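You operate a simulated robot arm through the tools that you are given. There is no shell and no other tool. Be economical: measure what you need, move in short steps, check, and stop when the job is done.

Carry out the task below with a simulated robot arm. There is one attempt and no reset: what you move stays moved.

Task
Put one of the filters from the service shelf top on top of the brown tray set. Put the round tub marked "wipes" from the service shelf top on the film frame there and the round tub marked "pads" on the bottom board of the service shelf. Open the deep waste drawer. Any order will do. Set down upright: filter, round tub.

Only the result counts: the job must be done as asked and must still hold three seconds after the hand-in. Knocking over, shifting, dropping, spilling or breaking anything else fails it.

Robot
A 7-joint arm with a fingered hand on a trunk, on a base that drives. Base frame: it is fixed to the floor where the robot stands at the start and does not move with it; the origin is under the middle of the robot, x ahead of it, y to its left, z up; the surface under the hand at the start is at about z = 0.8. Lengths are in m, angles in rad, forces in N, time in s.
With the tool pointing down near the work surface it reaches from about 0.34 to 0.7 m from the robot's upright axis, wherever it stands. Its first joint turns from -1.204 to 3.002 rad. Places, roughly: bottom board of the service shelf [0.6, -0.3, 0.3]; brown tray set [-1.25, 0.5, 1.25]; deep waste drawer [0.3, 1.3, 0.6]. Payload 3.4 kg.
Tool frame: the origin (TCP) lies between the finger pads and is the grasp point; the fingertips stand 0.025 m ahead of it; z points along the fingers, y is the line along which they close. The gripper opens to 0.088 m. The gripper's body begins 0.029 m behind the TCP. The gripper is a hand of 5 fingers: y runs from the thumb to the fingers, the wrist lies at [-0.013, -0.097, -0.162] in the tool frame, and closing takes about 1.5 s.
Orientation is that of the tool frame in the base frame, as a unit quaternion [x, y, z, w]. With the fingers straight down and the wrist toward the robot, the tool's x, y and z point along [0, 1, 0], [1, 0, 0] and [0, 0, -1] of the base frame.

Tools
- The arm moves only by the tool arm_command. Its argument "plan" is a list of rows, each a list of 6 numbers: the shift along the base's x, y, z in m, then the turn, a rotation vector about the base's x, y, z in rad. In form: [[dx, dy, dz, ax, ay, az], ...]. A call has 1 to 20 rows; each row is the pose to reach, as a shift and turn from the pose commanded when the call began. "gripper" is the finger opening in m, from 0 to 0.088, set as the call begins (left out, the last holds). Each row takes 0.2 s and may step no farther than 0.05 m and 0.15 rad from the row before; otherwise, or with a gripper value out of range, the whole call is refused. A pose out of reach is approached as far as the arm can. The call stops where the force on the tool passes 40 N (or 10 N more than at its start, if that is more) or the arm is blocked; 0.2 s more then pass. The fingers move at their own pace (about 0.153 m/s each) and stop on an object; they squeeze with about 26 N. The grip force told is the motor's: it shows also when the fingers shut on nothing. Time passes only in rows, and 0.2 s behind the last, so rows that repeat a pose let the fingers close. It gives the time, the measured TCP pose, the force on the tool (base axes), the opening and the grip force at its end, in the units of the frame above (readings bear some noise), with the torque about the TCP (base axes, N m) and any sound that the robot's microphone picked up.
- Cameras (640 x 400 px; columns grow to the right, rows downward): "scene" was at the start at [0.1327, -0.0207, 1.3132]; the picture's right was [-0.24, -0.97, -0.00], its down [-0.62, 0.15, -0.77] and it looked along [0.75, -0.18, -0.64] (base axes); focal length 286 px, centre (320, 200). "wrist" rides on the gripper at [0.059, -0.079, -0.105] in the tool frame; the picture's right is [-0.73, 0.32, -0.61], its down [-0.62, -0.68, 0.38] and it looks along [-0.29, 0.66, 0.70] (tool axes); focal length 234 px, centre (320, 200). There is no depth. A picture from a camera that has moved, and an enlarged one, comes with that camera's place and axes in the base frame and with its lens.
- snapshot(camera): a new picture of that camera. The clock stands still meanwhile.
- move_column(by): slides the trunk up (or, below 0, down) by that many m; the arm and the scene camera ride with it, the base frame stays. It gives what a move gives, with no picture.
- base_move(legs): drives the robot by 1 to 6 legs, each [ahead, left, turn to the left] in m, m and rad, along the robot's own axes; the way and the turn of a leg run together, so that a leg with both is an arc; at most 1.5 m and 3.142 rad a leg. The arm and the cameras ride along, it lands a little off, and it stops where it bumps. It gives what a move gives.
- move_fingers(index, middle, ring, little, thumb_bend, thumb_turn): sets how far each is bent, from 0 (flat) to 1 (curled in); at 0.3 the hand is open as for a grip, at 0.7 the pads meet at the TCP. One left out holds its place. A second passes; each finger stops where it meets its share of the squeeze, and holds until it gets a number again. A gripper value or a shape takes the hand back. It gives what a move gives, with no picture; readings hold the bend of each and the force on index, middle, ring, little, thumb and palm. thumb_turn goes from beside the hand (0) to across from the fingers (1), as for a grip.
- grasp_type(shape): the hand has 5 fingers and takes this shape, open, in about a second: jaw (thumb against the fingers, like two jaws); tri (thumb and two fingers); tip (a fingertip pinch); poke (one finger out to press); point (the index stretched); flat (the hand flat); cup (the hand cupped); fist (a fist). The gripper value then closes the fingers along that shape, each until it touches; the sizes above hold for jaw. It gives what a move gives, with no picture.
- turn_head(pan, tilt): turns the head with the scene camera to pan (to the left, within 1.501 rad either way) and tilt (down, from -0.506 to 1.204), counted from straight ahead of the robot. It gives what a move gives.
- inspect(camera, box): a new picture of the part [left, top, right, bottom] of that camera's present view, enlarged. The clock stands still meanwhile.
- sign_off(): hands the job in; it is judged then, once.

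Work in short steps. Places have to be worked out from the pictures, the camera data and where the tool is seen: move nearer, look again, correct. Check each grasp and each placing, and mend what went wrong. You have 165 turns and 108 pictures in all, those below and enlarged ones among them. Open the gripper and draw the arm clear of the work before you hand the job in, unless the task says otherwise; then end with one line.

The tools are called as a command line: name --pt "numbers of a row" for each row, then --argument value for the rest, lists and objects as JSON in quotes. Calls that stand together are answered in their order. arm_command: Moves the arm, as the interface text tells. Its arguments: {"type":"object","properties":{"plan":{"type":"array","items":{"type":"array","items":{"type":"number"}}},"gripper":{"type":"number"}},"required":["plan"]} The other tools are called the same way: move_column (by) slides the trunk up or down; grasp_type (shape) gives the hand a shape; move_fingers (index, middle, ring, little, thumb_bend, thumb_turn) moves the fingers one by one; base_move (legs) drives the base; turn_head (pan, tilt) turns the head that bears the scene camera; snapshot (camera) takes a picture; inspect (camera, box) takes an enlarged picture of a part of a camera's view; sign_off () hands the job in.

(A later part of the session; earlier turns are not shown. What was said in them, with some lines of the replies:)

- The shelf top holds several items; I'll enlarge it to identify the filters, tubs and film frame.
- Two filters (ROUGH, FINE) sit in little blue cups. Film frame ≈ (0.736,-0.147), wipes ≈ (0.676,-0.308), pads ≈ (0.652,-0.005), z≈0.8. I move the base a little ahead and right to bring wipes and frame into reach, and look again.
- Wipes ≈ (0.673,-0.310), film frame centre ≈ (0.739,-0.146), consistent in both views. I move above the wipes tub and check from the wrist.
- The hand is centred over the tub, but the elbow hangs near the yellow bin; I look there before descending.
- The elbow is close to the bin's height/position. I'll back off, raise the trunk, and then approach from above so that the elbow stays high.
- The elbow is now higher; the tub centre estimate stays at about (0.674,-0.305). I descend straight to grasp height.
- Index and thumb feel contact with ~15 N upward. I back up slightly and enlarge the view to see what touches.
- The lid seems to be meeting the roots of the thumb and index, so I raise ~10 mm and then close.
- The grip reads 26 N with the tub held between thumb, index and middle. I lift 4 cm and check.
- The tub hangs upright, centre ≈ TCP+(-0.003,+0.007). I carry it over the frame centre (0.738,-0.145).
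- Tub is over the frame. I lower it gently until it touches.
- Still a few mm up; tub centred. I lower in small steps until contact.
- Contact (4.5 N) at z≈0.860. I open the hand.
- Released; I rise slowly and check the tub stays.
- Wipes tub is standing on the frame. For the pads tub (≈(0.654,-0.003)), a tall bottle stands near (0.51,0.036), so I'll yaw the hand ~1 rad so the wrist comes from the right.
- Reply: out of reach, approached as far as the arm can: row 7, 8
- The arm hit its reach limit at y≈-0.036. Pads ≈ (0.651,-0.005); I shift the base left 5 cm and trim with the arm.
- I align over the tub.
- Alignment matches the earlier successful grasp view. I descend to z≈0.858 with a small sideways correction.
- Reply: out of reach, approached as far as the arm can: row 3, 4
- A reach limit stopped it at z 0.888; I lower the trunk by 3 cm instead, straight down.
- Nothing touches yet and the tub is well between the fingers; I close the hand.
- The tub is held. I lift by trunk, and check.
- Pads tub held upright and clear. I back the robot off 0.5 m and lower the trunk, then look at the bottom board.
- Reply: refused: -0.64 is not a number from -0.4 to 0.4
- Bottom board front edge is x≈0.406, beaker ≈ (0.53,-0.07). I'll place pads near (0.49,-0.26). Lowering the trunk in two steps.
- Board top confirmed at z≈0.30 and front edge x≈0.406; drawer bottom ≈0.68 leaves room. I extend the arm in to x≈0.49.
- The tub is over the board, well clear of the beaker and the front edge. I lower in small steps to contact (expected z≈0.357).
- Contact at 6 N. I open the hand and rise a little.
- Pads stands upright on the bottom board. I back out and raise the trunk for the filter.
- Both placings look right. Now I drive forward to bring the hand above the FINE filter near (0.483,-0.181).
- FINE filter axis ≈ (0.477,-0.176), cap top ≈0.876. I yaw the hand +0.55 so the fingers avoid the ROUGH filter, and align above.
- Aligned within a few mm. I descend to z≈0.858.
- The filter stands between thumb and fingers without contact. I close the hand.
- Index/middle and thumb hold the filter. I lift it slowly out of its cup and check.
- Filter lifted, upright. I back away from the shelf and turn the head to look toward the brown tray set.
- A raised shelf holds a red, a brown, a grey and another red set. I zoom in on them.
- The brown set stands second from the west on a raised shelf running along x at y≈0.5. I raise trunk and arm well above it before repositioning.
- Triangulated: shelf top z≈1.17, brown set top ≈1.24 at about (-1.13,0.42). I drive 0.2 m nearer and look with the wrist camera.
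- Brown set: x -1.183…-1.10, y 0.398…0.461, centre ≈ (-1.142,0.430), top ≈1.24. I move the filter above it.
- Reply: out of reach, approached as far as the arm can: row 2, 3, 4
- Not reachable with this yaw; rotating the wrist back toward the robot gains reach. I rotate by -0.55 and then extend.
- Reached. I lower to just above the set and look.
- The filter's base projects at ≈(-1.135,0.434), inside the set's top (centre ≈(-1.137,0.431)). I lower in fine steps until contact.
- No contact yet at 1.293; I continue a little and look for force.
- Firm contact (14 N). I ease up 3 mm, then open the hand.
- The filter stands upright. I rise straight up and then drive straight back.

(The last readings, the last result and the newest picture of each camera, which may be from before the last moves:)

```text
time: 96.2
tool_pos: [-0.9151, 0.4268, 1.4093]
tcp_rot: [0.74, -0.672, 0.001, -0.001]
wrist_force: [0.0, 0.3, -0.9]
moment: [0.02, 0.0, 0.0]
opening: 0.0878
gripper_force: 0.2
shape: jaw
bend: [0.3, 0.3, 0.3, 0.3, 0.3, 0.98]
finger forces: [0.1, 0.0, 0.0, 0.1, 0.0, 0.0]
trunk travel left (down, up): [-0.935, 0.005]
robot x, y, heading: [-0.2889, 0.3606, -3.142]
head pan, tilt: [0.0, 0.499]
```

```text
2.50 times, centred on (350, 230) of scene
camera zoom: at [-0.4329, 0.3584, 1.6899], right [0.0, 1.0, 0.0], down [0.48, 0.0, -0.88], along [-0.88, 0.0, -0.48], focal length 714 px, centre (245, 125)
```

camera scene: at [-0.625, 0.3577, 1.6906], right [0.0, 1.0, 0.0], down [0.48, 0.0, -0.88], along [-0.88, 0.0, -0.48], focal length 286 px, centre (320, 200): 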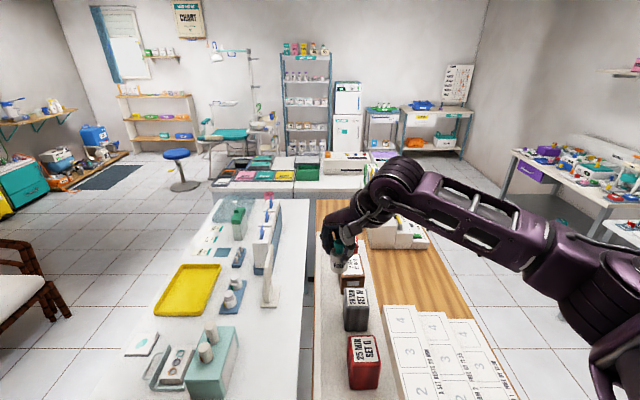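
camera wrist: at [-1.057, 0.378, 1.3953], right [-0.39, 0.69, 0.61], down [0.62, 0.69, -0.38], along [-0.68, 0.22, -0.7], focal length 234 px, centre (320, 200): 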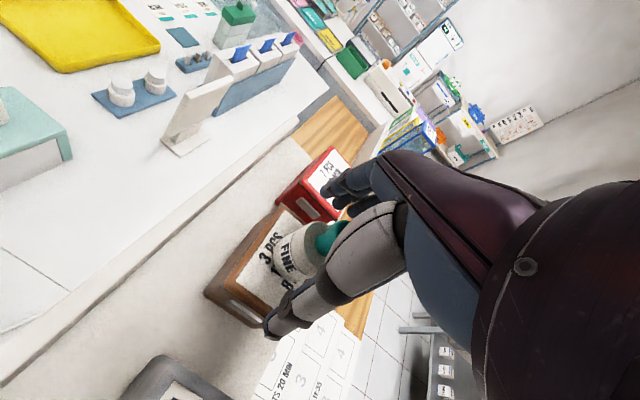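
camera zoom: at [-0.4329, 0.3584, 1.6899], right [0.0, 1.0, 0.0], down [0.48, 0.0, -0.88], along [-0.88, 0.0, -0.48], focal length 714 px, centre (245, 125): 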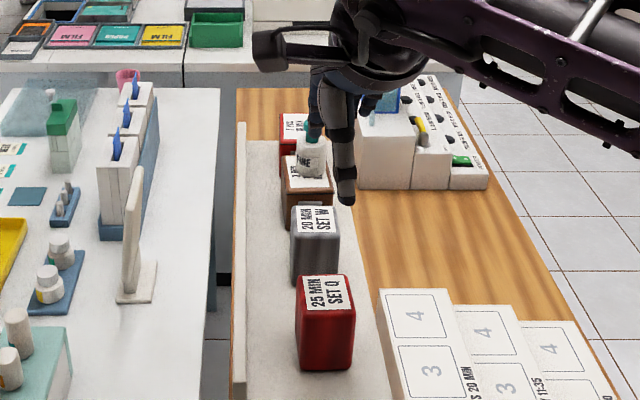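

The filter stands well on the brown set. Now the drawer: I turn toward +y and look right at the counter fronts.

base_move --legs '[[0, 0, -1.57]]'

turn_head --pan -0.8 --tilt 0.65

snapshot --camera "scene"

```text
time: 100.4
tool_pos: [-0.2212, 0.9834, 1.4097]
tcp_rot: [-0.05, 0.999, 0.0, 0.0]
wrist_force: [0.3, -0.3, -0.1]
moment: [-0.04, 0.03, -0.02]
opening: 0.0878
gripper_force: 0.0
shape: jaw
bend: [0.3, 0.3, 0.3, 0.3, 0.3, 0.98]
finger forces: [0.0, 0.0, 0.0, 0.0, 0.1, 0.1]
trunk travel left (down, up): [-0.935, 0.005]
robot x, y, heading: [-0.2859, 0.3597, 1.578]
head pan, tilt: [0.0, 0.499]
```

```text
time: 101.6
tool_pos: [-0.2206, 0.9839, 1.4096]
tcp_rot: [-0.05, 0.999, 0.0, 0.001]
wrist_force: [0.1, 0.0, 0.2]
moment: [0.0, 0.0, 0.0]
opening: 0.0878
gripper_force: 0.1
shape: jaw
bend: [0.3, 0.3, 0.3, 0.3, 0.3, 0.98]
finger forces: [0.0, 0.0, 0.0, 0.0, 0.1, 0.0]
trunk travel left (down, up): [-0.935, 0.005]
robot x, y, heading: [-0.2892, 0.3569, 1.574]
head pan, tilt: [-0.799, 0.649]
```

```text
44 pictures are left
camera scene: at [-0.2266, 0.4695, 1.6769], right [0.7, -0.71, 0.0], down [-0.43, -0.42, -0.8], along [0.57, 0.56, -0.6], focal length 286 px, centre (320, 200)
```

scene: 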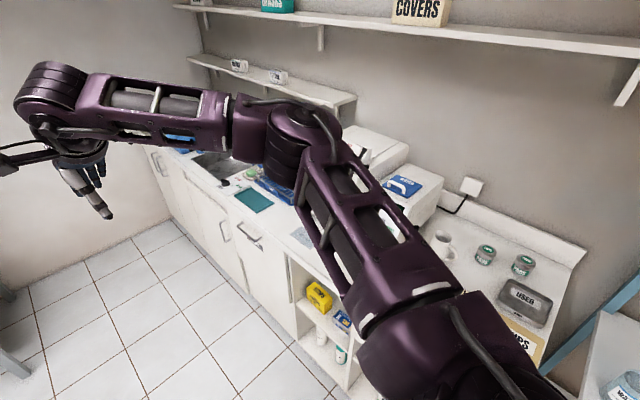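

The arm blocks the view. I move to about (-0.55,1.2) and face the counter.

base_move --legs '[[0.4, 0.3, 0], [0, 0, -1.574], [0, 0.45, 0]]'

turn_head --pan 0.25 --tilt 0.7

snapshot --camera "scene"

```text
time: 110.7
tool_pos: [0.0341, 1.1354, 1.4097]
tcp_rot: [0.672, 0.741, 0.0, 0.0]
wrist_force: [0.0, -0.4, 0.0]
moment: [-0.03, -0.02, 0.04]
opening: 0.0876
gripper_force: 0.0
shape: jaw
bend: [0.3, 0.3, 0.3, 0.3, 0.3, 0.98]
finger forces: [0.0, 0.1, 0.0, 0.0, 0.1, 0.0]
trunk travel left (down, up): [-0.935, 0.005]
robot x, y, heading: [-0.5888, 1.2014, 0.003]
head pan, tilt: [-0.799, 0.649]
```

```text
time: 112.0
tool_pos: [0.0355, 1.1362, 1.4101]
tcp_rot: [0.671, 0.741, 0.0, 0.0]
wrist_force: [-0.1, 0.3, 1.3]
moment: [-0.03, -0.01, -0.02]
opening: 0.0876
gripper_force: 0.0
shape: jaw
bend: [0.3, 0.3, 0.3, 0.3, 0.3, 0.98]
finger forces: [0.0, 0.1, 0.1, 0.0, 0.1, 0.0]
trunk travel left (down, up): [-0.935, 0.005]
robot x, y, heading: [-0.5877, 1.2027, 0.001]
head pan, tilt: [0.25, 0.7]
```

```text
43 pictures are left
camera scene: at [-0.4569, 1.2251, 1.6725], right [0.25, -0.97, 0.0], down [-0.62, -0.16, -0.76], along [0.74, 0.19, -0.64], focal length 286 px, centre (320, 200)
```

scene: 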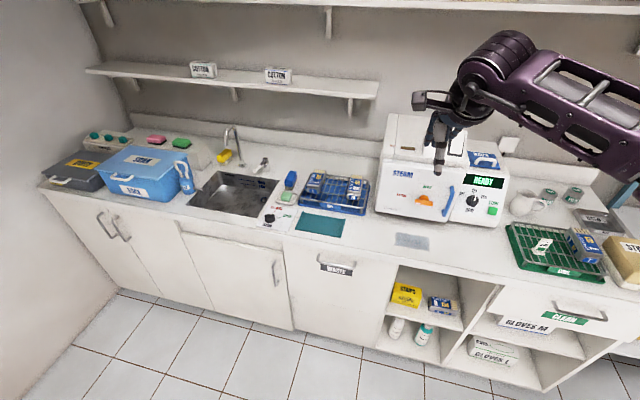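

The "WASTE" panel with a bar handle is at about (337,266). I zoom in.

inspect --camera "scene" --box '[270, 220, 410, 360]'

```text
2.86 times, centred on (340, 290) of scene
camera zoom: at [-0.4569, 1.2251, 1.6725], right [0.25, -0.97, 0.0], down [-0.62, -0.16, -0.76], along [0.74, 0.19, -0.64], focal length 816 px, centre (263, -57)
```

zoom: 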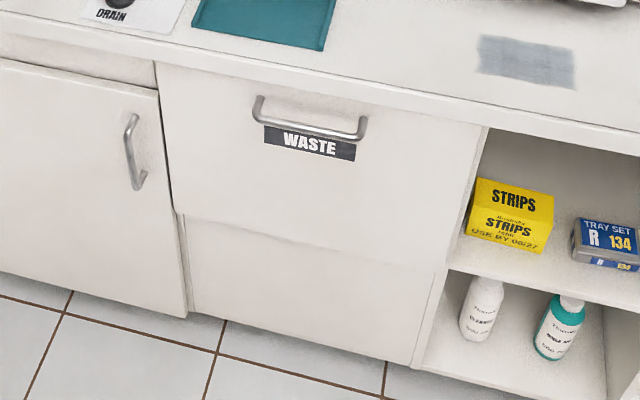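

I see the WASTE drawer with a horizontal bar handle. I lower the trunk 0.4 m for a second viewpoint (and working height).

move_column --by -0.4

inspect --camera "scene" --box '[240, 80, 440, 280]'

```text
time: 115.8
tool_pos: [0.0352, 1.1363, 1.0102]
tcp_rot: [0.671, 0.741, 0.0, 0.0]
wrist_force: [0.3, -0.1, -0.3]
moment: [-0.01, 0.03, -0.02]
opening: 0.0877
gripper_force: 0.1
shape: jaw
bend: [0.3, 0.3, 0.3, 0.3, 0.3, 0.98]
finger forces: [0.0, 0.1, 0.0, 0.0, 0.1, 0.0]
trunk travel left (down, up): [-0.535, 0.405]
robot x, y, heading: [-0.5885, 1.2048, 0.007]
head pan, tilt: [0.25, 0.7]
```

```text
2.00 times, centred on (340, 180) of scene
camera zoom: at [-0.4571, 1.2251, 1.2726], right [0.25, -0.97, 0.0], down [-0.62, -0.16, -0.76], along [0.74, 0.19, -0.64], focal length 571 px, centre (280, 240)
```

zoom: 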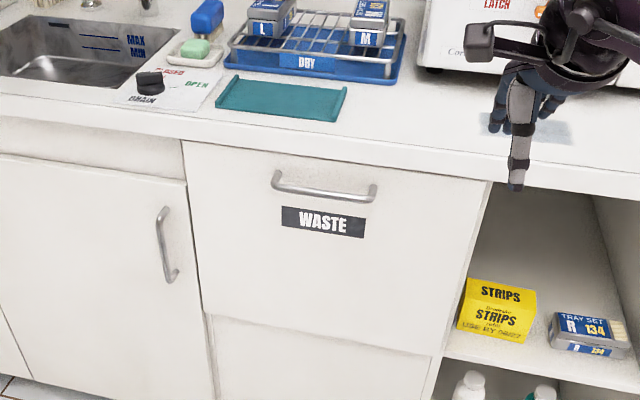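

Triangulated: bar x≈0.208, z≈0.805, y 1.26…1.40. I'll pitch the hand horizontal (fingers forward, closing vertically) in front of it, at a safe distance.

arm_command --pt "-0.02 0.03 0 0 0 -0.05" --pt "-0.04 0.06 0 0 0 -0.1" --pt "-0.05 0.1 -0.03 0 0 -0.1" --gripper 0.05

arm_command --pt "0 0.01 0 0 -0.143 0" --pt "0 0.02 0 0 -0.286 0" --pt "0 0.03 0 0 -0.429 0" --pt "0 0.04 0 0 -0.572 0" --pt "0 0.05 0 0 -0.715 0" --pt "0 0.06 0 0 -0.858 0" --pt "0 0.07 0 0 -1.0 0" --pt "0 0.08 0 0 -1.143 0" --pt "0 0.09 0 0 -1.286 0" --pt "0 0.09 0 0 -1.429 0" --pt "0 0.09 0 0 -1.571 0"

snapshot --camera "scene"

```text
refused: row 3 steps farther than a row can; nothing moved
```

```text
time: 118.2
tool_pos: [0.0707, 1.3294, 1.1213]
tcp_rot: [0.519, 0.534, 0.442, 0.5]
wrist_force: [-0.1, 0.0, -0.1]
moment: [0.0, 0.0, 0.01]
opening: 0.088
gripper_force: 0.1
shape: jaw
bend: [0.3, 0.3, 0.3, 0.3, 0.3, 0.98]
finger forces: [0.0, 0.1, 0.0, 0.1, 0.0, 0.0]
out of reach, approached as far as the arm can: row 7, 8, 9, 10, 11
trunk travel left (down, up): [-0.535, 0.405]
robot x, y, heading: [-0.5911, 1.2035, 0.002]
head pan, tilt: [0.25, 0.7]
```

```text
40 pictures are left
camera scene: at [-0.4571, 1.2258, 1.2725], right [0.25, -0.97, 0.0], down [-0.62, -0.16, -0.76], along [0.74, 0.19, -0.64], focal length 286 px, centre (320, 200)
```

scene: 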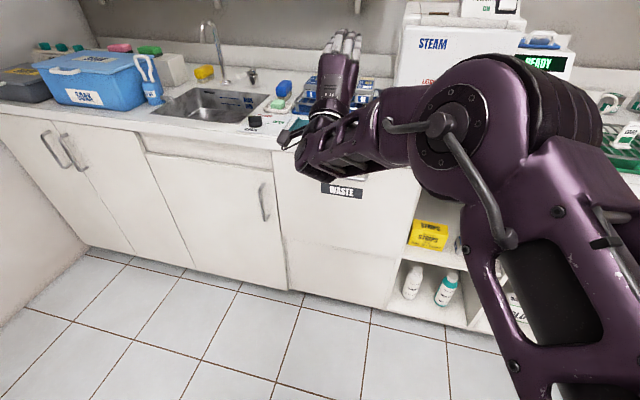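

The hand is nearly horizontal (limited by reach). I pull it back 8 cm so it can complete the pitch, and check the pose.

arm_command --pt "-0.04 0.0 0 0 0 0" --pt "-0.08 0.0 0 0 0 0" --pt "-0.1 0.0 0 0 0 0" --gripper 0.05

```text
time: 119.2
tool_pos: [0.0385, 1.3223, 1.1289]
tcp_rot: [0.557, 0.542, 0.414, 0.474]
wrist_force: [0.1, 0.6, 1.1]
moment: [-0.01, -0.05, 0.01]
opening: 0.0501
gripper_force: 0.1
shape: jaw
bend: [0.74, 0.42, 0.38, 0.43, 0.66, 1.0]
finger forces: [0.0, 0.0, 0.1, 0.0, 0.0, 0.0]
out of reach, approached as far as the arm can: row 1, 2, 3
trunk travel left (down, up): [-0.535, 0.405]
robot x, y, heading: [-0.5873, 1.2042, -0.0]
head pan, tilt: [0.25, 0.7]
stopped in row 3: the arm was blocked; the commanded pose is now the measured one
```

The full pitch hits joint limits; ~1.1 rad of pitch is enough to hook the bar. I ease back to that orientation.

arm_command --pt "0 0 0 0.03 0.13 0.03" --pt "0 0 0 0.061 0.259 0.063" --pt "-0.02 0 -0.04 0.061 0.259 0.063" --pt "-0.03 0 -0.08 0.061 0.259 0.063" --pt "-0.03 0 -0.12 0.061 0.259 0.063"

snapshot --camera "scene"

```text
time: 120.4
tool_pos: [0.0097, 1.3277, 1.0097]
tcp_rot: [0.6, 0.606, 0.37, 0.368]
wrist_force: [-0.3, -0.2, 0.0]
moment: [-0.02, 0.03, 0.0]
opening: 0.0502
gripper_force: 0.0
shape: jaw
bend: [0.74, 0.42, 0.38, 0.43, 0.66, 1.0]
finger forces: [0.1, 0.0, 0.1, 0.1, 0.0, 0.0]
out of reach, approached as far as the arm can: row 5
trunk travel left (down, up): [-0.535, 0.405]
robot x, y, heading: [-0.5923, 1.2063, 0.002]
head pan, tilt: [0.25, 0.7]
```

```text
39 pictures are left
camera scene: at [-0.456, 1.2252, 1.2725], right [0.25, -0.97, 0.0], down [-0.62, -0.16, -0.76], along [0.74, 0.19, -0.64], focal length 286 px, centre (320, 200)
```

scene: 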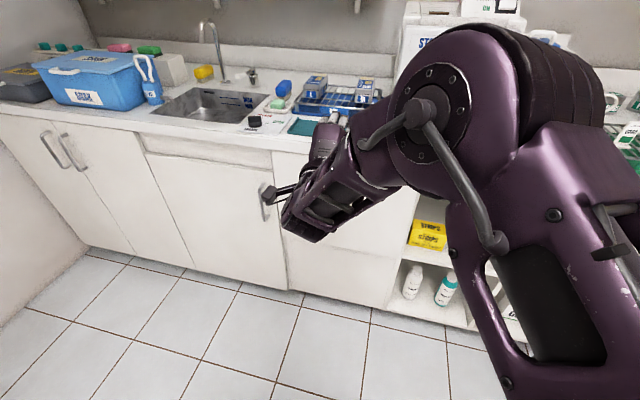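

Pose good. I lower the trunk 0.2 m so the hand is level with the bar, still 0.2 m in front of it.

move_column --by -0.2

snapshot --camera "wrist"

snapshot --camera "scene"

```text
time: 122.6
tool_pos: [0.0076, 1.3296, 0.8122]
tcp_rot: [0.6, 0.607, 0.369, 0.368]
wrist_force: [0.4, -0.1, 0.1]
moment: [-0.03, 0.01, 0.03]
opening: 0.0502
gripper_force: 0.0
shape: jaw
bend: [0.74, 0.42, 0.38, 0.43, 0.66, 1.0]
finger forces: [0.1, 0.0, 0.1, 0.1, 0.1, 0.0]
trunk travel left (down, up): [-0.335, 0.605]
robot x, y, heading: [-0.5864, 1.1999, 0.004]
head pan, tilt: [0.25, 0.7]
```

```text
38 pictures are left
camera wrist: at [-0.1219, 1.387, 0.7897], right [-0.39, -0.73, 0.57], down [0.04, -0.63, -0.78], along [0.92, -0.28, 0.27], focal length 234 px, centre (320, 200)
```

wrist: 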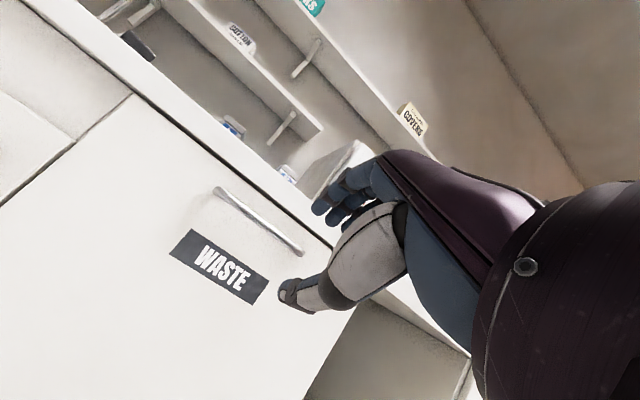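

```text
37 pictures are left
camera scene: at [-0.4571, 1.2251, 1.0726], right [0.25, -0.97, 0.0], down [-0.62, -0.16, -0.76], along [0.74, 0.19, -0.64], focal length 286 px, centre (320, 200)
```

scene: 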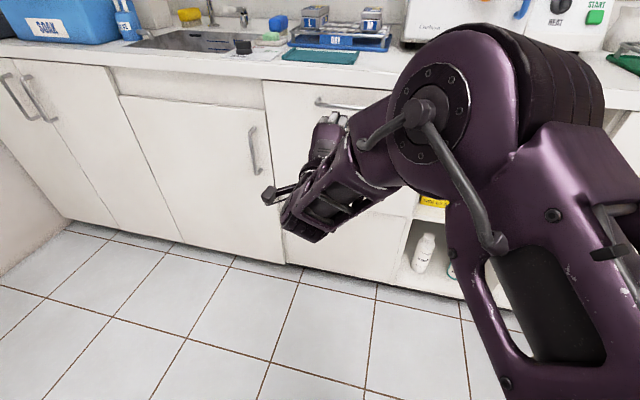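

Bar confirmed at z≈0.806, y 1.264…1.408. I set the fingers half-curled with the thumb open below, and drive 0.13 m closer.

move_fingers --index 0.5 --middle 0.5 --ring 0.5 --little 0.5 --thumb_bend 0.35 --thumb_turn 1.0

base_move --legs '[[0.13, 0.005, 0]]'

snapshot --camera "wrist"

```text
time: 123.6
tool_pos: [0.0077, 1.3288, 0.8123]
tcp_rot: [0.6, 0.607, 0.369, 0.369]
wrist_force: [0.3, 0.1, -1.3]
moment: [0.02, -0.01, 0.0]
opening: 0.0572
gripper_force: 0.0
shape: fingers
bend: [0.5, 0.5, 0.5, 0.5, 0.35, 0.98]
finger forces: [0.1, 0.0, 0.1, 0.0, 0.0, 0.0]
trunk travel left (down, up): [-0.335, 0.605]
robot x, y, heading: [-0.5872, 1.2032, 0.005]
head pan, tilt: [0.25, 0.7]
```

```text
time: 124.8
tool_pos: [0.1403, 1.3337, 0.8105]
tcp_rot: [0.6, 0.607, 0.369, 0.369]
wrist_force: [0.1, -0.9, -0.4]
moment: [-0.03, 0.03, -0.01]
opening: 0.0574
gripper_force: 0.0
shape: fingers
bend: [0.5, 0.5, 0.5, 0.5, 0.35, 0.98]
finger forces: [0.0, 0.0, 0.0, 0.0, 0.1, 0.0]
trunk travel left (down, up): [-0.335, 0.605]
robot x, y, heading: [-0.4572, 1.2069, 0.006]
head pan, tilt: [0.25, 0.7]
```

```text
36 pictures are left
camera wrist: at [0.0101, 1.3923, 0.789], right [-0.39, -0.73, 0.57], down [0.04, -0.63, -0.78], along [0.92, -0.28, 0.27], focal length 234 px, centre (320, 200)
```

wrist: 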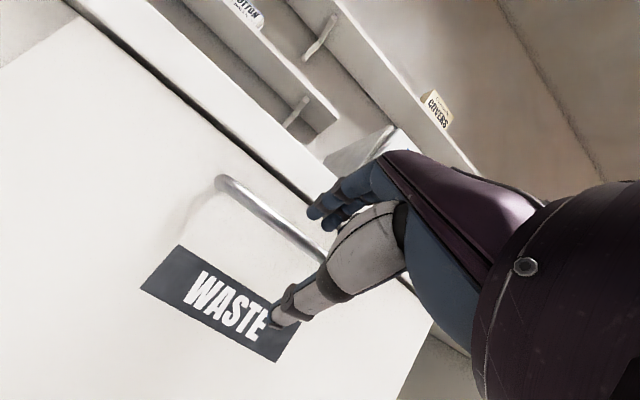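

The bar lies between fingers and thumb in the view. I advance in small steps to x≈0.195.

arm_command --pt "0.015 0 -0.003 0 0 0" --pt "0.03 0 -0.006 0 0 0" --pt "0.045 0 -0.006 0 0 0" --pt "0.055 0 -0.006 0 0 0"

snapshot --camera "wrist"

inspect --camera "scene" --box '[230, 60, 430, 220]'

```text
time: 125.8
tool_pos: [0.1887, 1.3338, 0.8103]
tcp_rot: [0.598, 0.606, 0.372, 0.37]
wrist_force: [-27.3, -1.6, 6.4]
moment: [0.06, -0.46, 0.06]
opening: 0.0511
gripper_force: 13.4
shape: fingers
bend: [0.55, 0.53, 0.51, 0.5, 0.35, 0.98]
finger forces: [22.1, 2.9, 1.6, 0.0, 0.0, 0.0]
trunk travel left (down, up): [-0.335, 0.605]
robot x, y, heading: [-0.4583, 1.2073, 0.007]
head pan, tilt: [0.25, 0.7]
```

```text
35 pictures are left
camera wrist: at [0.0592, 1.3917, 0.788], right [-0.39, -0.73, 0.56], down [0.04, -0.63, -0.78], along [0.92, -0.28, 0.28], focal length 234 px, centre (320, 200)
```

wrist: 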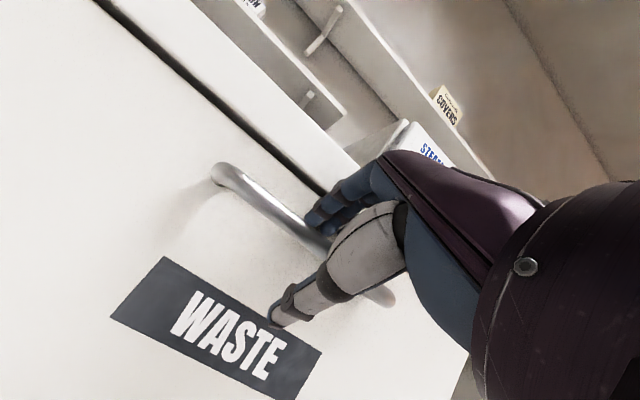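

```text
2.50 times, centred on (330, 140) of scene
camera zoom: at [-0.3317, 1.2298, 1.0735], right [0.25, -0.97, 0.0], down [-0.62, -0.16, -0.77], along [0.74, 0.19, -0.64], focal length 714 px, centre (295, 350)
```

zoom: 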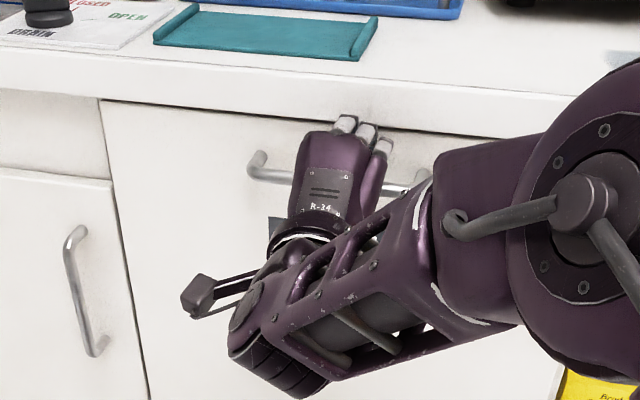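

The index finger pushes (22 N) against something; I zoom in to see whether it's over or against the bar.

inspect --camera "wrist" --box '[240, 150, 420, 330]'

```text
2.22 times, centred on (330, 240) of wrist
camera zoom: at [0.0592, 1.3917, 0.788], right [-0.39, -0.73, 0.56], down [0.04, -0.63, -0.78], along [0.92, -0.28, 0.28], focal length 520 px, centre (298, 111)
```

zoom: 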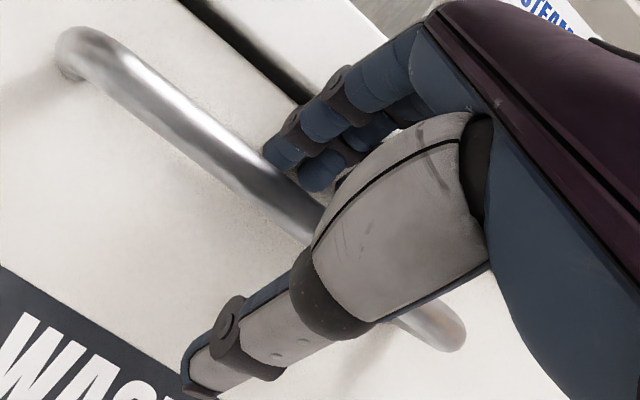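

The fingertips press on the bar's upper front. I back off, raise ~13 mm and advance again.

arm_command --pt "-0.025 0 0.0 0 0 0" --pt "-0.03 0 0.012 0 0 0" --pt "-0.03 0 0.014 0 0 0" --pt "-0.015 0 0.014 0 0 0" --pt "-0.005 0 0.014 0 0 0"

inspect --camera "wrist" --box '[240, 150, 420, 330]'

```text
time: 127.0
tool_pos: [0.1875, 1.334, 0.8194]
tcp_rot: [0.599, 0.607, 0.37, 0.369]
wrist_force: [-11.4, -1.4, -0.8]
moment: [0.05, -0.22, -0.06]
opening: 0.0554
gripper_force: 6.0
shape: fingers
bend: [0.52, 0.53, 0.5, 0.5, 0.35, 0.98]
finger forces: [6.0, 5.3, 0.2, 0.0, 0.0, 0.0]
trunk travel left (down, up): [-0.335, 0.605]
robot x, y, heading: [-0.4567, 1.2081, 0.009]
head pan, tilt: [0.25, 0.7]
```

```text
2.22 times, centred on (330, 240) of wrist
camera zoom: at [0.0569, 1.3926, 0.7983], right [-0.39, -0.73, 0.57], down [0.04, -0.63, -0.78], along [0.92, -0.28, 0.27], focal length 520 px, centre (298, 111)
```

zoom: 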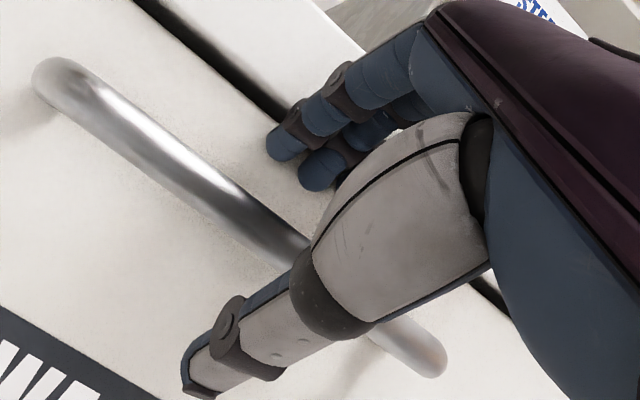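

Now the fingertips are over the bar, touching the panel. I ease back 4 mm and curl the fingers down behind the bar.

arm_command --pt "-0.004 0 0 0 0 0" --pt "-0.004 0 -0.003 0 0 0"

move_fingers --index 0.85 --middle 0.85 --ring 0.85 --little 0.85 --thumb_bend 0.75

inspect --camera "wrist" --box '[240, 150, 420, 330]'

```text
time: 127.7
tool_pos: [0.1863, 1.3348, 0.8167]
tcp_rot: [0.6, 0.607, 0.369, 0.369]
wrist_force: [0.4, 0.1, -0.4]
moment: [-0.01, 0.02, 0.01]
opening: 0.0573
gripper_force: 0.2
shape: fingers
bend: [0.5, 0.5, 0.5, 0.5, 0.35, 0.98]
finger forces: [0.1, 0.1, 0.1, 0.0, 0.0, 0.0]
trunk travel left (down, up): [-0.335, 0.605]
robot x, y, heading: [-0.4589, 1.2098, 0.003]
head pan, tilt: [0.25, 0.7]
```

```text
time: 128.7
tool_pos: [0.1865, 1.3336, 0.8139]
tcp_rot: [0.6, 0.607, 0.369, 0.368]
wrist_force: [-1.2, -3.1, -5.9]
moment: [-0.2, 0.04, 0.16]
opening: 0.007
gripper_force: 23.2
shape: fingers
bend: [0.83, 0.83, 0.83, 0.85, 0.66, 1.0]
finger forces: [7.1, 5.7, 10.3, 2.8, 20.4, 0.0]
trunk travel left (down, up): [-0.335, 0.605]
robot x, y, heading: [-0.4612, 1.2077, 0.001]
head pan, tilt: [0.25, 0.7]
```

```text
2.22 times, centred on (330, 240) of wrist
camera zoom: at [0.0555, 1.392, 0.7931], right [-0.39, -0.73, 0.57], down [0.03, -0.63, -0.78], along [0.92, -0.28, 0.27], focal length 520 px, centre (298, 111)
```

zoom: 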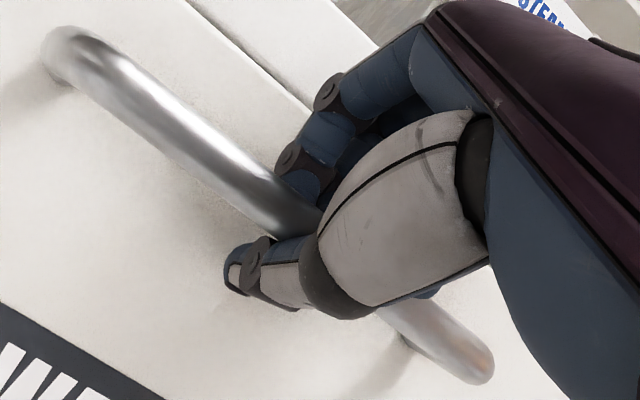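

The hand has closed around the bar. I test with a 4 cm pull.

arm_command --pt "-0.01 0 0 0 0 0" --pt "-0.02 0 0 0 0 0" --pt "-0.03 0 0 0 0 0" --pt "-0.045 0 0 0 0 0"

snapshot --camera "wrist"

```text
time: 129.7
tool_pos: [0.1403, 1.3337, 0.8159]
tcp_rot: [0.6, 0.606, 0.369, 0.369]
wrist_force: [-0.8, -4.0, -7.8]
moment: [-0.23, 0.03, 0.16]
opening: 0.0071
gripper_force: 22.2
shape: fingers
bend: [0.83, 0.83, 0.83, 0.85, 0.66, 1.0]
finger forces: [6.6, 5.5, 9.1, 2.4, 20.8, 0.1]
trunk travel left (down, up): [-0.335, 0.605]
robot x, y, heading: [-0.4552, 1.2089, 0.0]
head pan, tilt: [0.25, 0.7]
```

```text
30 pictures are left
camera wrist: at [0.011, 1.3922, 0.7934], right [-0.39, -0.73, 0.57], down [0.03, -0.63, -0.78], along [0.92, -0.28, 0.27], focal length 234 px, centre (320, 200)
```

wrist: 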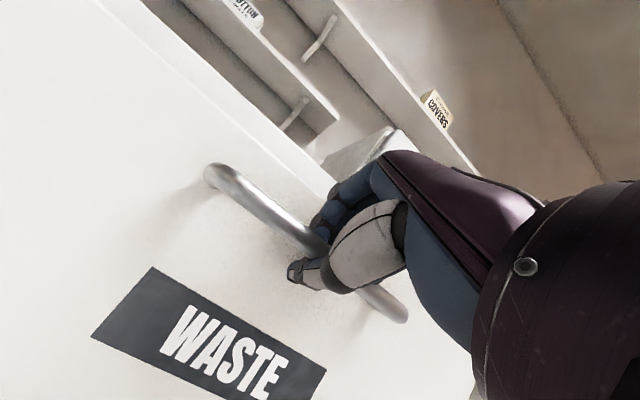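

The drawer follows. I continue the pull by driving straight back 0.25 m.

base_move --legs '[[-0.22, 0, 0]]'

snapshot --camera "wrist"

snapshot --camera "scene"

```text
time: 131.3
tool_pos: [-0.0804, 1.3328, 0.8157]
tcp_rot: [0.6, 0.607, 0.368, 0.368]
wrist_force: [-0.5, -1.3, -9.3]
moment: [-0.14, -0.04, 0.15]
opening: 0.0076
gripper_force: 21.2
shape: fingers
bend: [0.83, 0.83, 0.83, 0.85, 0.66, 1.0]
finger forces: [6.1, 5.4, 8.7, 1.9, 20.9, 0.0]
trunk travel left (down, up): [-0.335, 0.605]
robot x, y, heading: [-0.6802, 1.2085, 0.004]
head pan, tilt: [0.25, 0.7]
```

```text
29 pictures are left
camera wrist: at [-0.2097, 1.3917, 0.7936], right [-0.39, -0.73, 0.57], down [0.03, -0.63, -0.78], along [0.92, -0.28, 0.27], focal length 234 px, centre (320, 200)
```

wrist: 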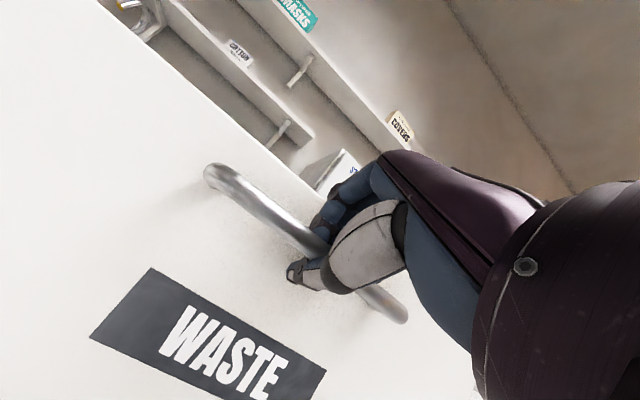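

```text
28 pictures are left
camera scene: at [-0.5455, 1.2299, 1.0724], right [0.25, -0.97, 0.0], down [-0.62, -0.16, -0.76], along [0.74, 0.19, -0.65], focal length 286 px, centre (320, 200)
```

scene: 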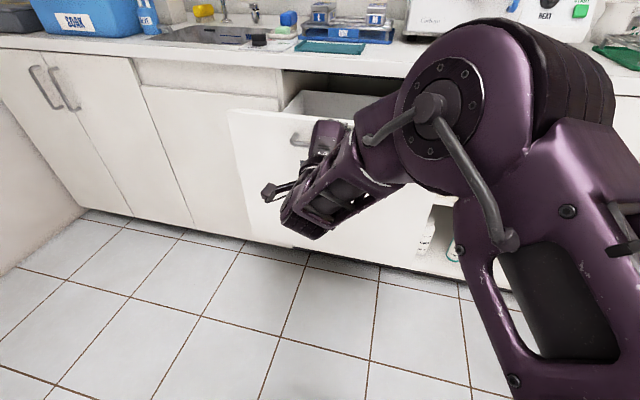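

Drawer is ~0.27 m out. I pull further with the arm (force-limited) to find the end stop.

arm_command --pt "-0.02 0 0 0 0 0" --pt "-0.04 0 0 0 0 0" --pt "-0.06 0 0 0 0 0" --pt "-0.08 0 0 0 0 0" --pt "-0.1 0 0 0 0 0" --pt "-0.12 0 0 0 0 0"

snapshot --camera "wrist"

```text
time: 132.0
tool_pos: [-0.0963, 1.3197, 0.8094]
tcp_rot: [0.62, 0.604, 0.356, 0.352]
wrist_force: [10.6, 20.3, 7.8]
moment: [-0.31, 0.03, -0.08]
opening: 0.0043
gripper_force: 26.9
shape: fingers
bend: [0.84, 0.83, 0.82, 0.87, 0.69, 0.99]
finger forces: [9.3, 8.0, 12.3, 15.2, 9.1, 0.0]
out of reach, approached as far as the arm can: row 1, 2, 3
trunk travel left (down, up): [-0.335, 0.605]
robot x, y, heading: [-0.6754, 1.211, 0.005]
head pan, tilt: [0.25, 0.7]
stopped in row 3: the force on the tool passed its limit at 41 N (the readings are from after the stop); the commanded pose is now the measured one
```

```text
27 pictures are left
camera wrist: at [-0.2247, 1.3812, 0.7944], right [-0.38, -0.73, 0.57], down [-0.02, -0.61, -0.79], along [0.93, -0.31, 0.22], focal length 234 px, centre (320, 200)
```

wrist: 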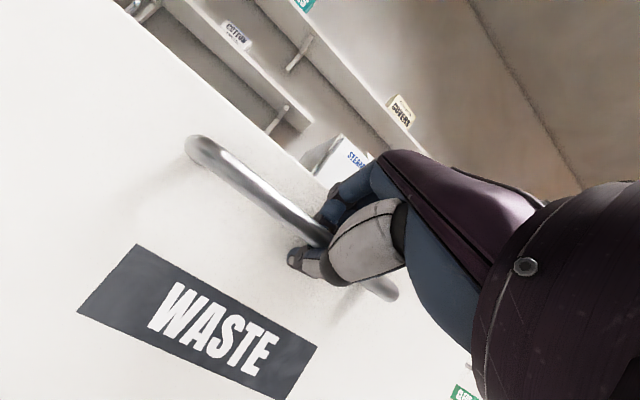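

That was the arm's own limit, with a slight sideways skew. I continue by base instead.

base_move --legs '[[-0.1, 0, 0]]'

snapshot --camera "wrist"

```text
time: 132.7
tool_pos: [-0.0976, 1.3179, 0.8091]
tcp_rot: [0.621, 0.603, 0.358, 0.35]
wrist_force: [19.0, 13.4, -2.4]
moment: [-0.15, -0.14, 0.0]
opening: 0.0024
gripper_force: 23.6
shape: fingers
bend: [0.83, 0.81, 0.8, 0.86, 0.68, 1.0]
finger forces: [11.7, 9.3, 8.9, 8.5, 9.4, 0.0]
trunk travel left (down, up): [-0.335, 0.605]
robot x, y, heading: [-0.6843, 1.2122, 0.006]
head pan, tilt: [0.25, 0.7]
stopped in leg 1: the force on the tool passed its limit at 46 N (the readings are from after the stop); the commanded pose is now the measured one
```

```text
26 pictures are left
camera wrist: at [-0.228, 1.3807, 0.795], right [-0.38, -0.73, 0.57], down [-0.02, -0.61, -0.8], along [0.93, -0.31, 0.22], focal length 234 px, centre (320, 200)
```

wrist: 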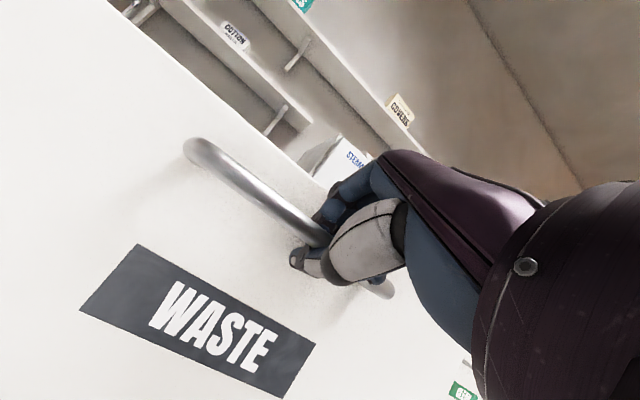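

The pull met a firm stop (46 N) with the drawer ~0.28 m out — fully open. I open the fingers to release the bar.

move_fingers --index 0.3 --middle 0.3 --ring 0.3 --little 0.3 --thumb_bend 0.3

snapshot --camera "wrist"

```text
time: 133.7
tool_pos: [-0.1018, 1.3161, 0.8116]
tcp_rot: [0.621, 0.601, 0.359, 0.352]
wrist_force: [0.8, -0.4, 0.0]
moment: [0.02, -0.02, -0.04]
opening: 0.0847
gripper_force: 0.0
shape: fingers
bend: [0.3, 0.3, 0.3, 0.3, 0.3, 0.98]
finger forces: [0.0, 0.1, 0.0, 0.0, 0.0, 0.0]
trunk travel left (down, up): [-0.335, 0.605]
robot x, y, heading: [-0.6861, 1.2107, 0.005]
head pan, tilt: [0.25, 0.7]
```

```text
25 pictures are left
camera wrist: at [-0.231, 1.378, 0.7971], right [-0.38, -0.73, 0.56], down [-0.01, -0.61, -0.8], along [0.92, -0.31, 0.22], focal length 234 px, centre (320, 200)
```

wrist: 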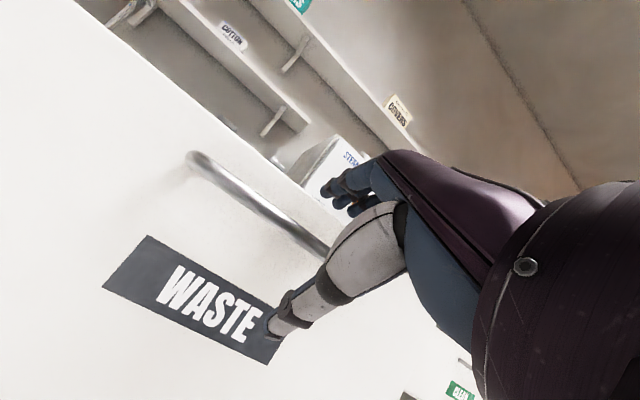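

The hand is free of the bar. I back away 0.15 m straight and check the drawer.

base_move --legs '[[-0.13, 0, 0]]'

move_column --by 0.3

snapshot --camera "scene"

snapshot --camera "wrist"

```text
time: 135.0
tool_pos: [-0.2305, 1.3138, 0.8118]
tcp_rot: [0.621, 0.601, 0.36, 0.353]
wrist_force: [-0.8, -0.8, 0.1]
moment: [-0.02, -0.02, -0.01]
opening: 0.0844
gripper_force: 0.0
shape: fingers
bend: [0.3, 0.3, 0.3, 0.3, 0.3, 0.98]
finger forces: [0.0, 0.0, 0.1, 0.1, 0.0, 0.0]
trunk travel left (down, up): [-0.335, 0.605]
robot x, y, heading: [-0.8148, 1.2123, 0.005]
head pan, tilt: [0.25, 0.7]
```

```text
time: 138.0
tool_pos: [-0.2293, 1.3144, 1.1117]
tcp_rot: [0.621, 0.601, 0.36, 0.352]
wrist_force: [-1.1, 0.3, -0.4]
moment: [-0.02, 0.01, 0.02]
opening: 0.0844
gripper_force: 0.0
shape: fingers
bend: [0.3, 0.3, 0.3, 0.3, 0.3, 0.98]
finger forces: [0.1, 0.1, 0.1, 0.1, 0.0, 0.0]
trunk travel left (down, up): [-0.635, 0.305]
robot x, y, heading: [-0.8115, 1.2087, 0.005]
head pan, tilt: [0.25, 0.7]
```

```text
24 pictures are left
camera scene: at [-0.6815, 1.2309, 1.3725], right [0.25, -0.97, 0.0], down [-0.62, -0.16, -0.76], along [0.74, 0.19, -0.64], focal length 286 px, centre (320, 200)
```

scene: 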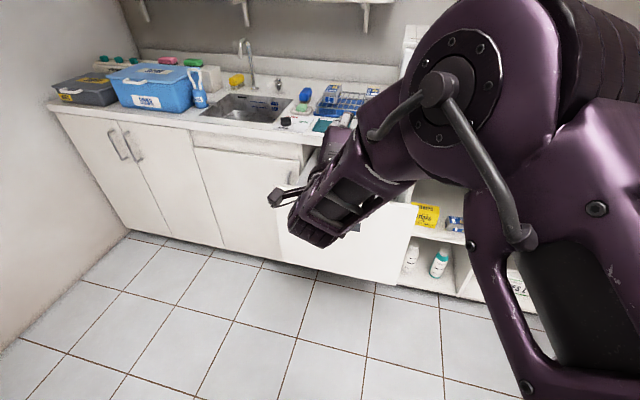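

```text
23 pictures are left
camera wrist: at [-0.3584, 1.3771, 1.097], right [-0.38, -0.73, 0.56], down [-0.01, -0.61, -0.8], along [0.92, -0.31, 0.22], focal length 234 px, centre (320, 200)
```

wrist: 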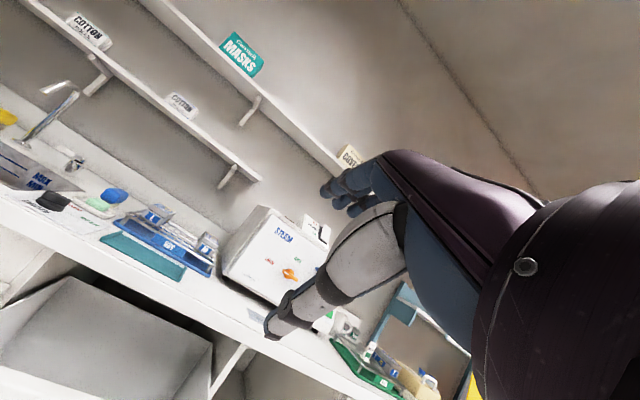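

The drawer is standing open. I swing the arm aside and check how far it stands open.

base_move --legs '[[0, 0, 0.9]]'

turn_head --pan -0.8 --tilt 0.6

snapshot --camera "scene"

```text
time: 140.7
tool_pos: [-0.5377, 1.7353, 1.1123]
tcp_rot: [0.294, 0.813, 0.477, 0.159]
wrist_force: [-0.2, -0.8, 0.1]
moment: [0.01, 0.0, -0.02]
opening: 0.0843
gripper_force: 0.0
shape: fingers
bend: [0.3, 0.3, 0.3, 0.3, 0.3, 0.98]
finger forces: [0.0, 0.0, 0.1, 0.0, 0.0, 0.0]
trunk travel left (down, up): [-0.635, 0.305]
robot x, y, heading: [-0.8103, 1.2083, 0.919]
head pan, tilt: [0.25, 0.7]
```

```text
time: 142.0
tool_pos: [-0.5381, 1.7362, 1.1121]
tcp_rot: [0.294, 0.812, 0.478, 0.158]
wrist_force: [0.0, -0.3, 0.1]
moment: [0.0, 0.01, -0.03]
opening: 0.0847
gripper_force: 0.0
shape: fingers
bend: [0.3, 0.3, 0.3, 0.3, 0.3, 0.98]
finger forces: [0.0, 0.1, 0.0, 0.1, 0.1, 0.0]
trunk travel left (down, up): [-0.635, 0.305]
robot x, y, heading: [-0.8109, 1.2105, 0.921]
head pan, tilt: [-0.799, 0.6]
```

```text
22 pictures are left
camera scene: at [-0.6956, 1.2593, 1.3812], right [0.12, -0.99, 0.0], down [-0.56, -0.07, -0.82], along [0.82, 0.1, -0.57], focal length 286 px, centre (320, 200)
```

scene: 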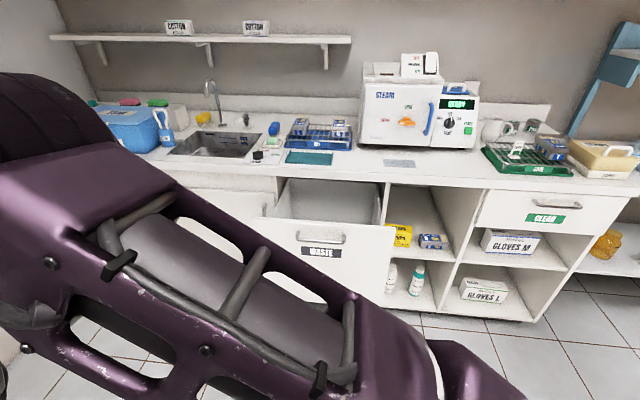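

The WASTE drawer is open to its end, with its rear wall showing; everything else was verified after each placing. One last close look, then hand in.

inspect --camera "scene" --box '[240, 140, 420, 300]'

```text
2.50 times, centred on (330, 220) of scene
camera zoom: at [-0.6956, 1.2593, 1.3812], right [0.12, -0.99, 0.0], down [-0.56, -0.07, -0.82], along [0.82, 0.1, -0.57], focal length 714 px, centre (295, 150)
```

zoom: 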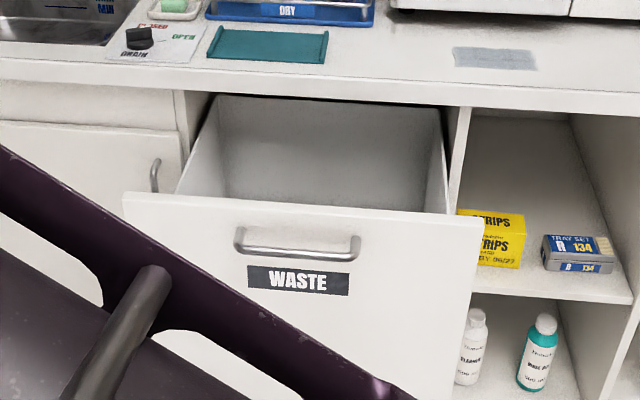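

The drawer is fully open, the hand is empty, and the arm is clear of the work. I hand in.

sign_off

```text
The job is handed in.
```

I handed the job in with all four parts done: the FINE filter stands on the brown tray set, the wipes tub on the film frame, the pads tub on the bottom board, and the deep waste drawer is open to its stop.
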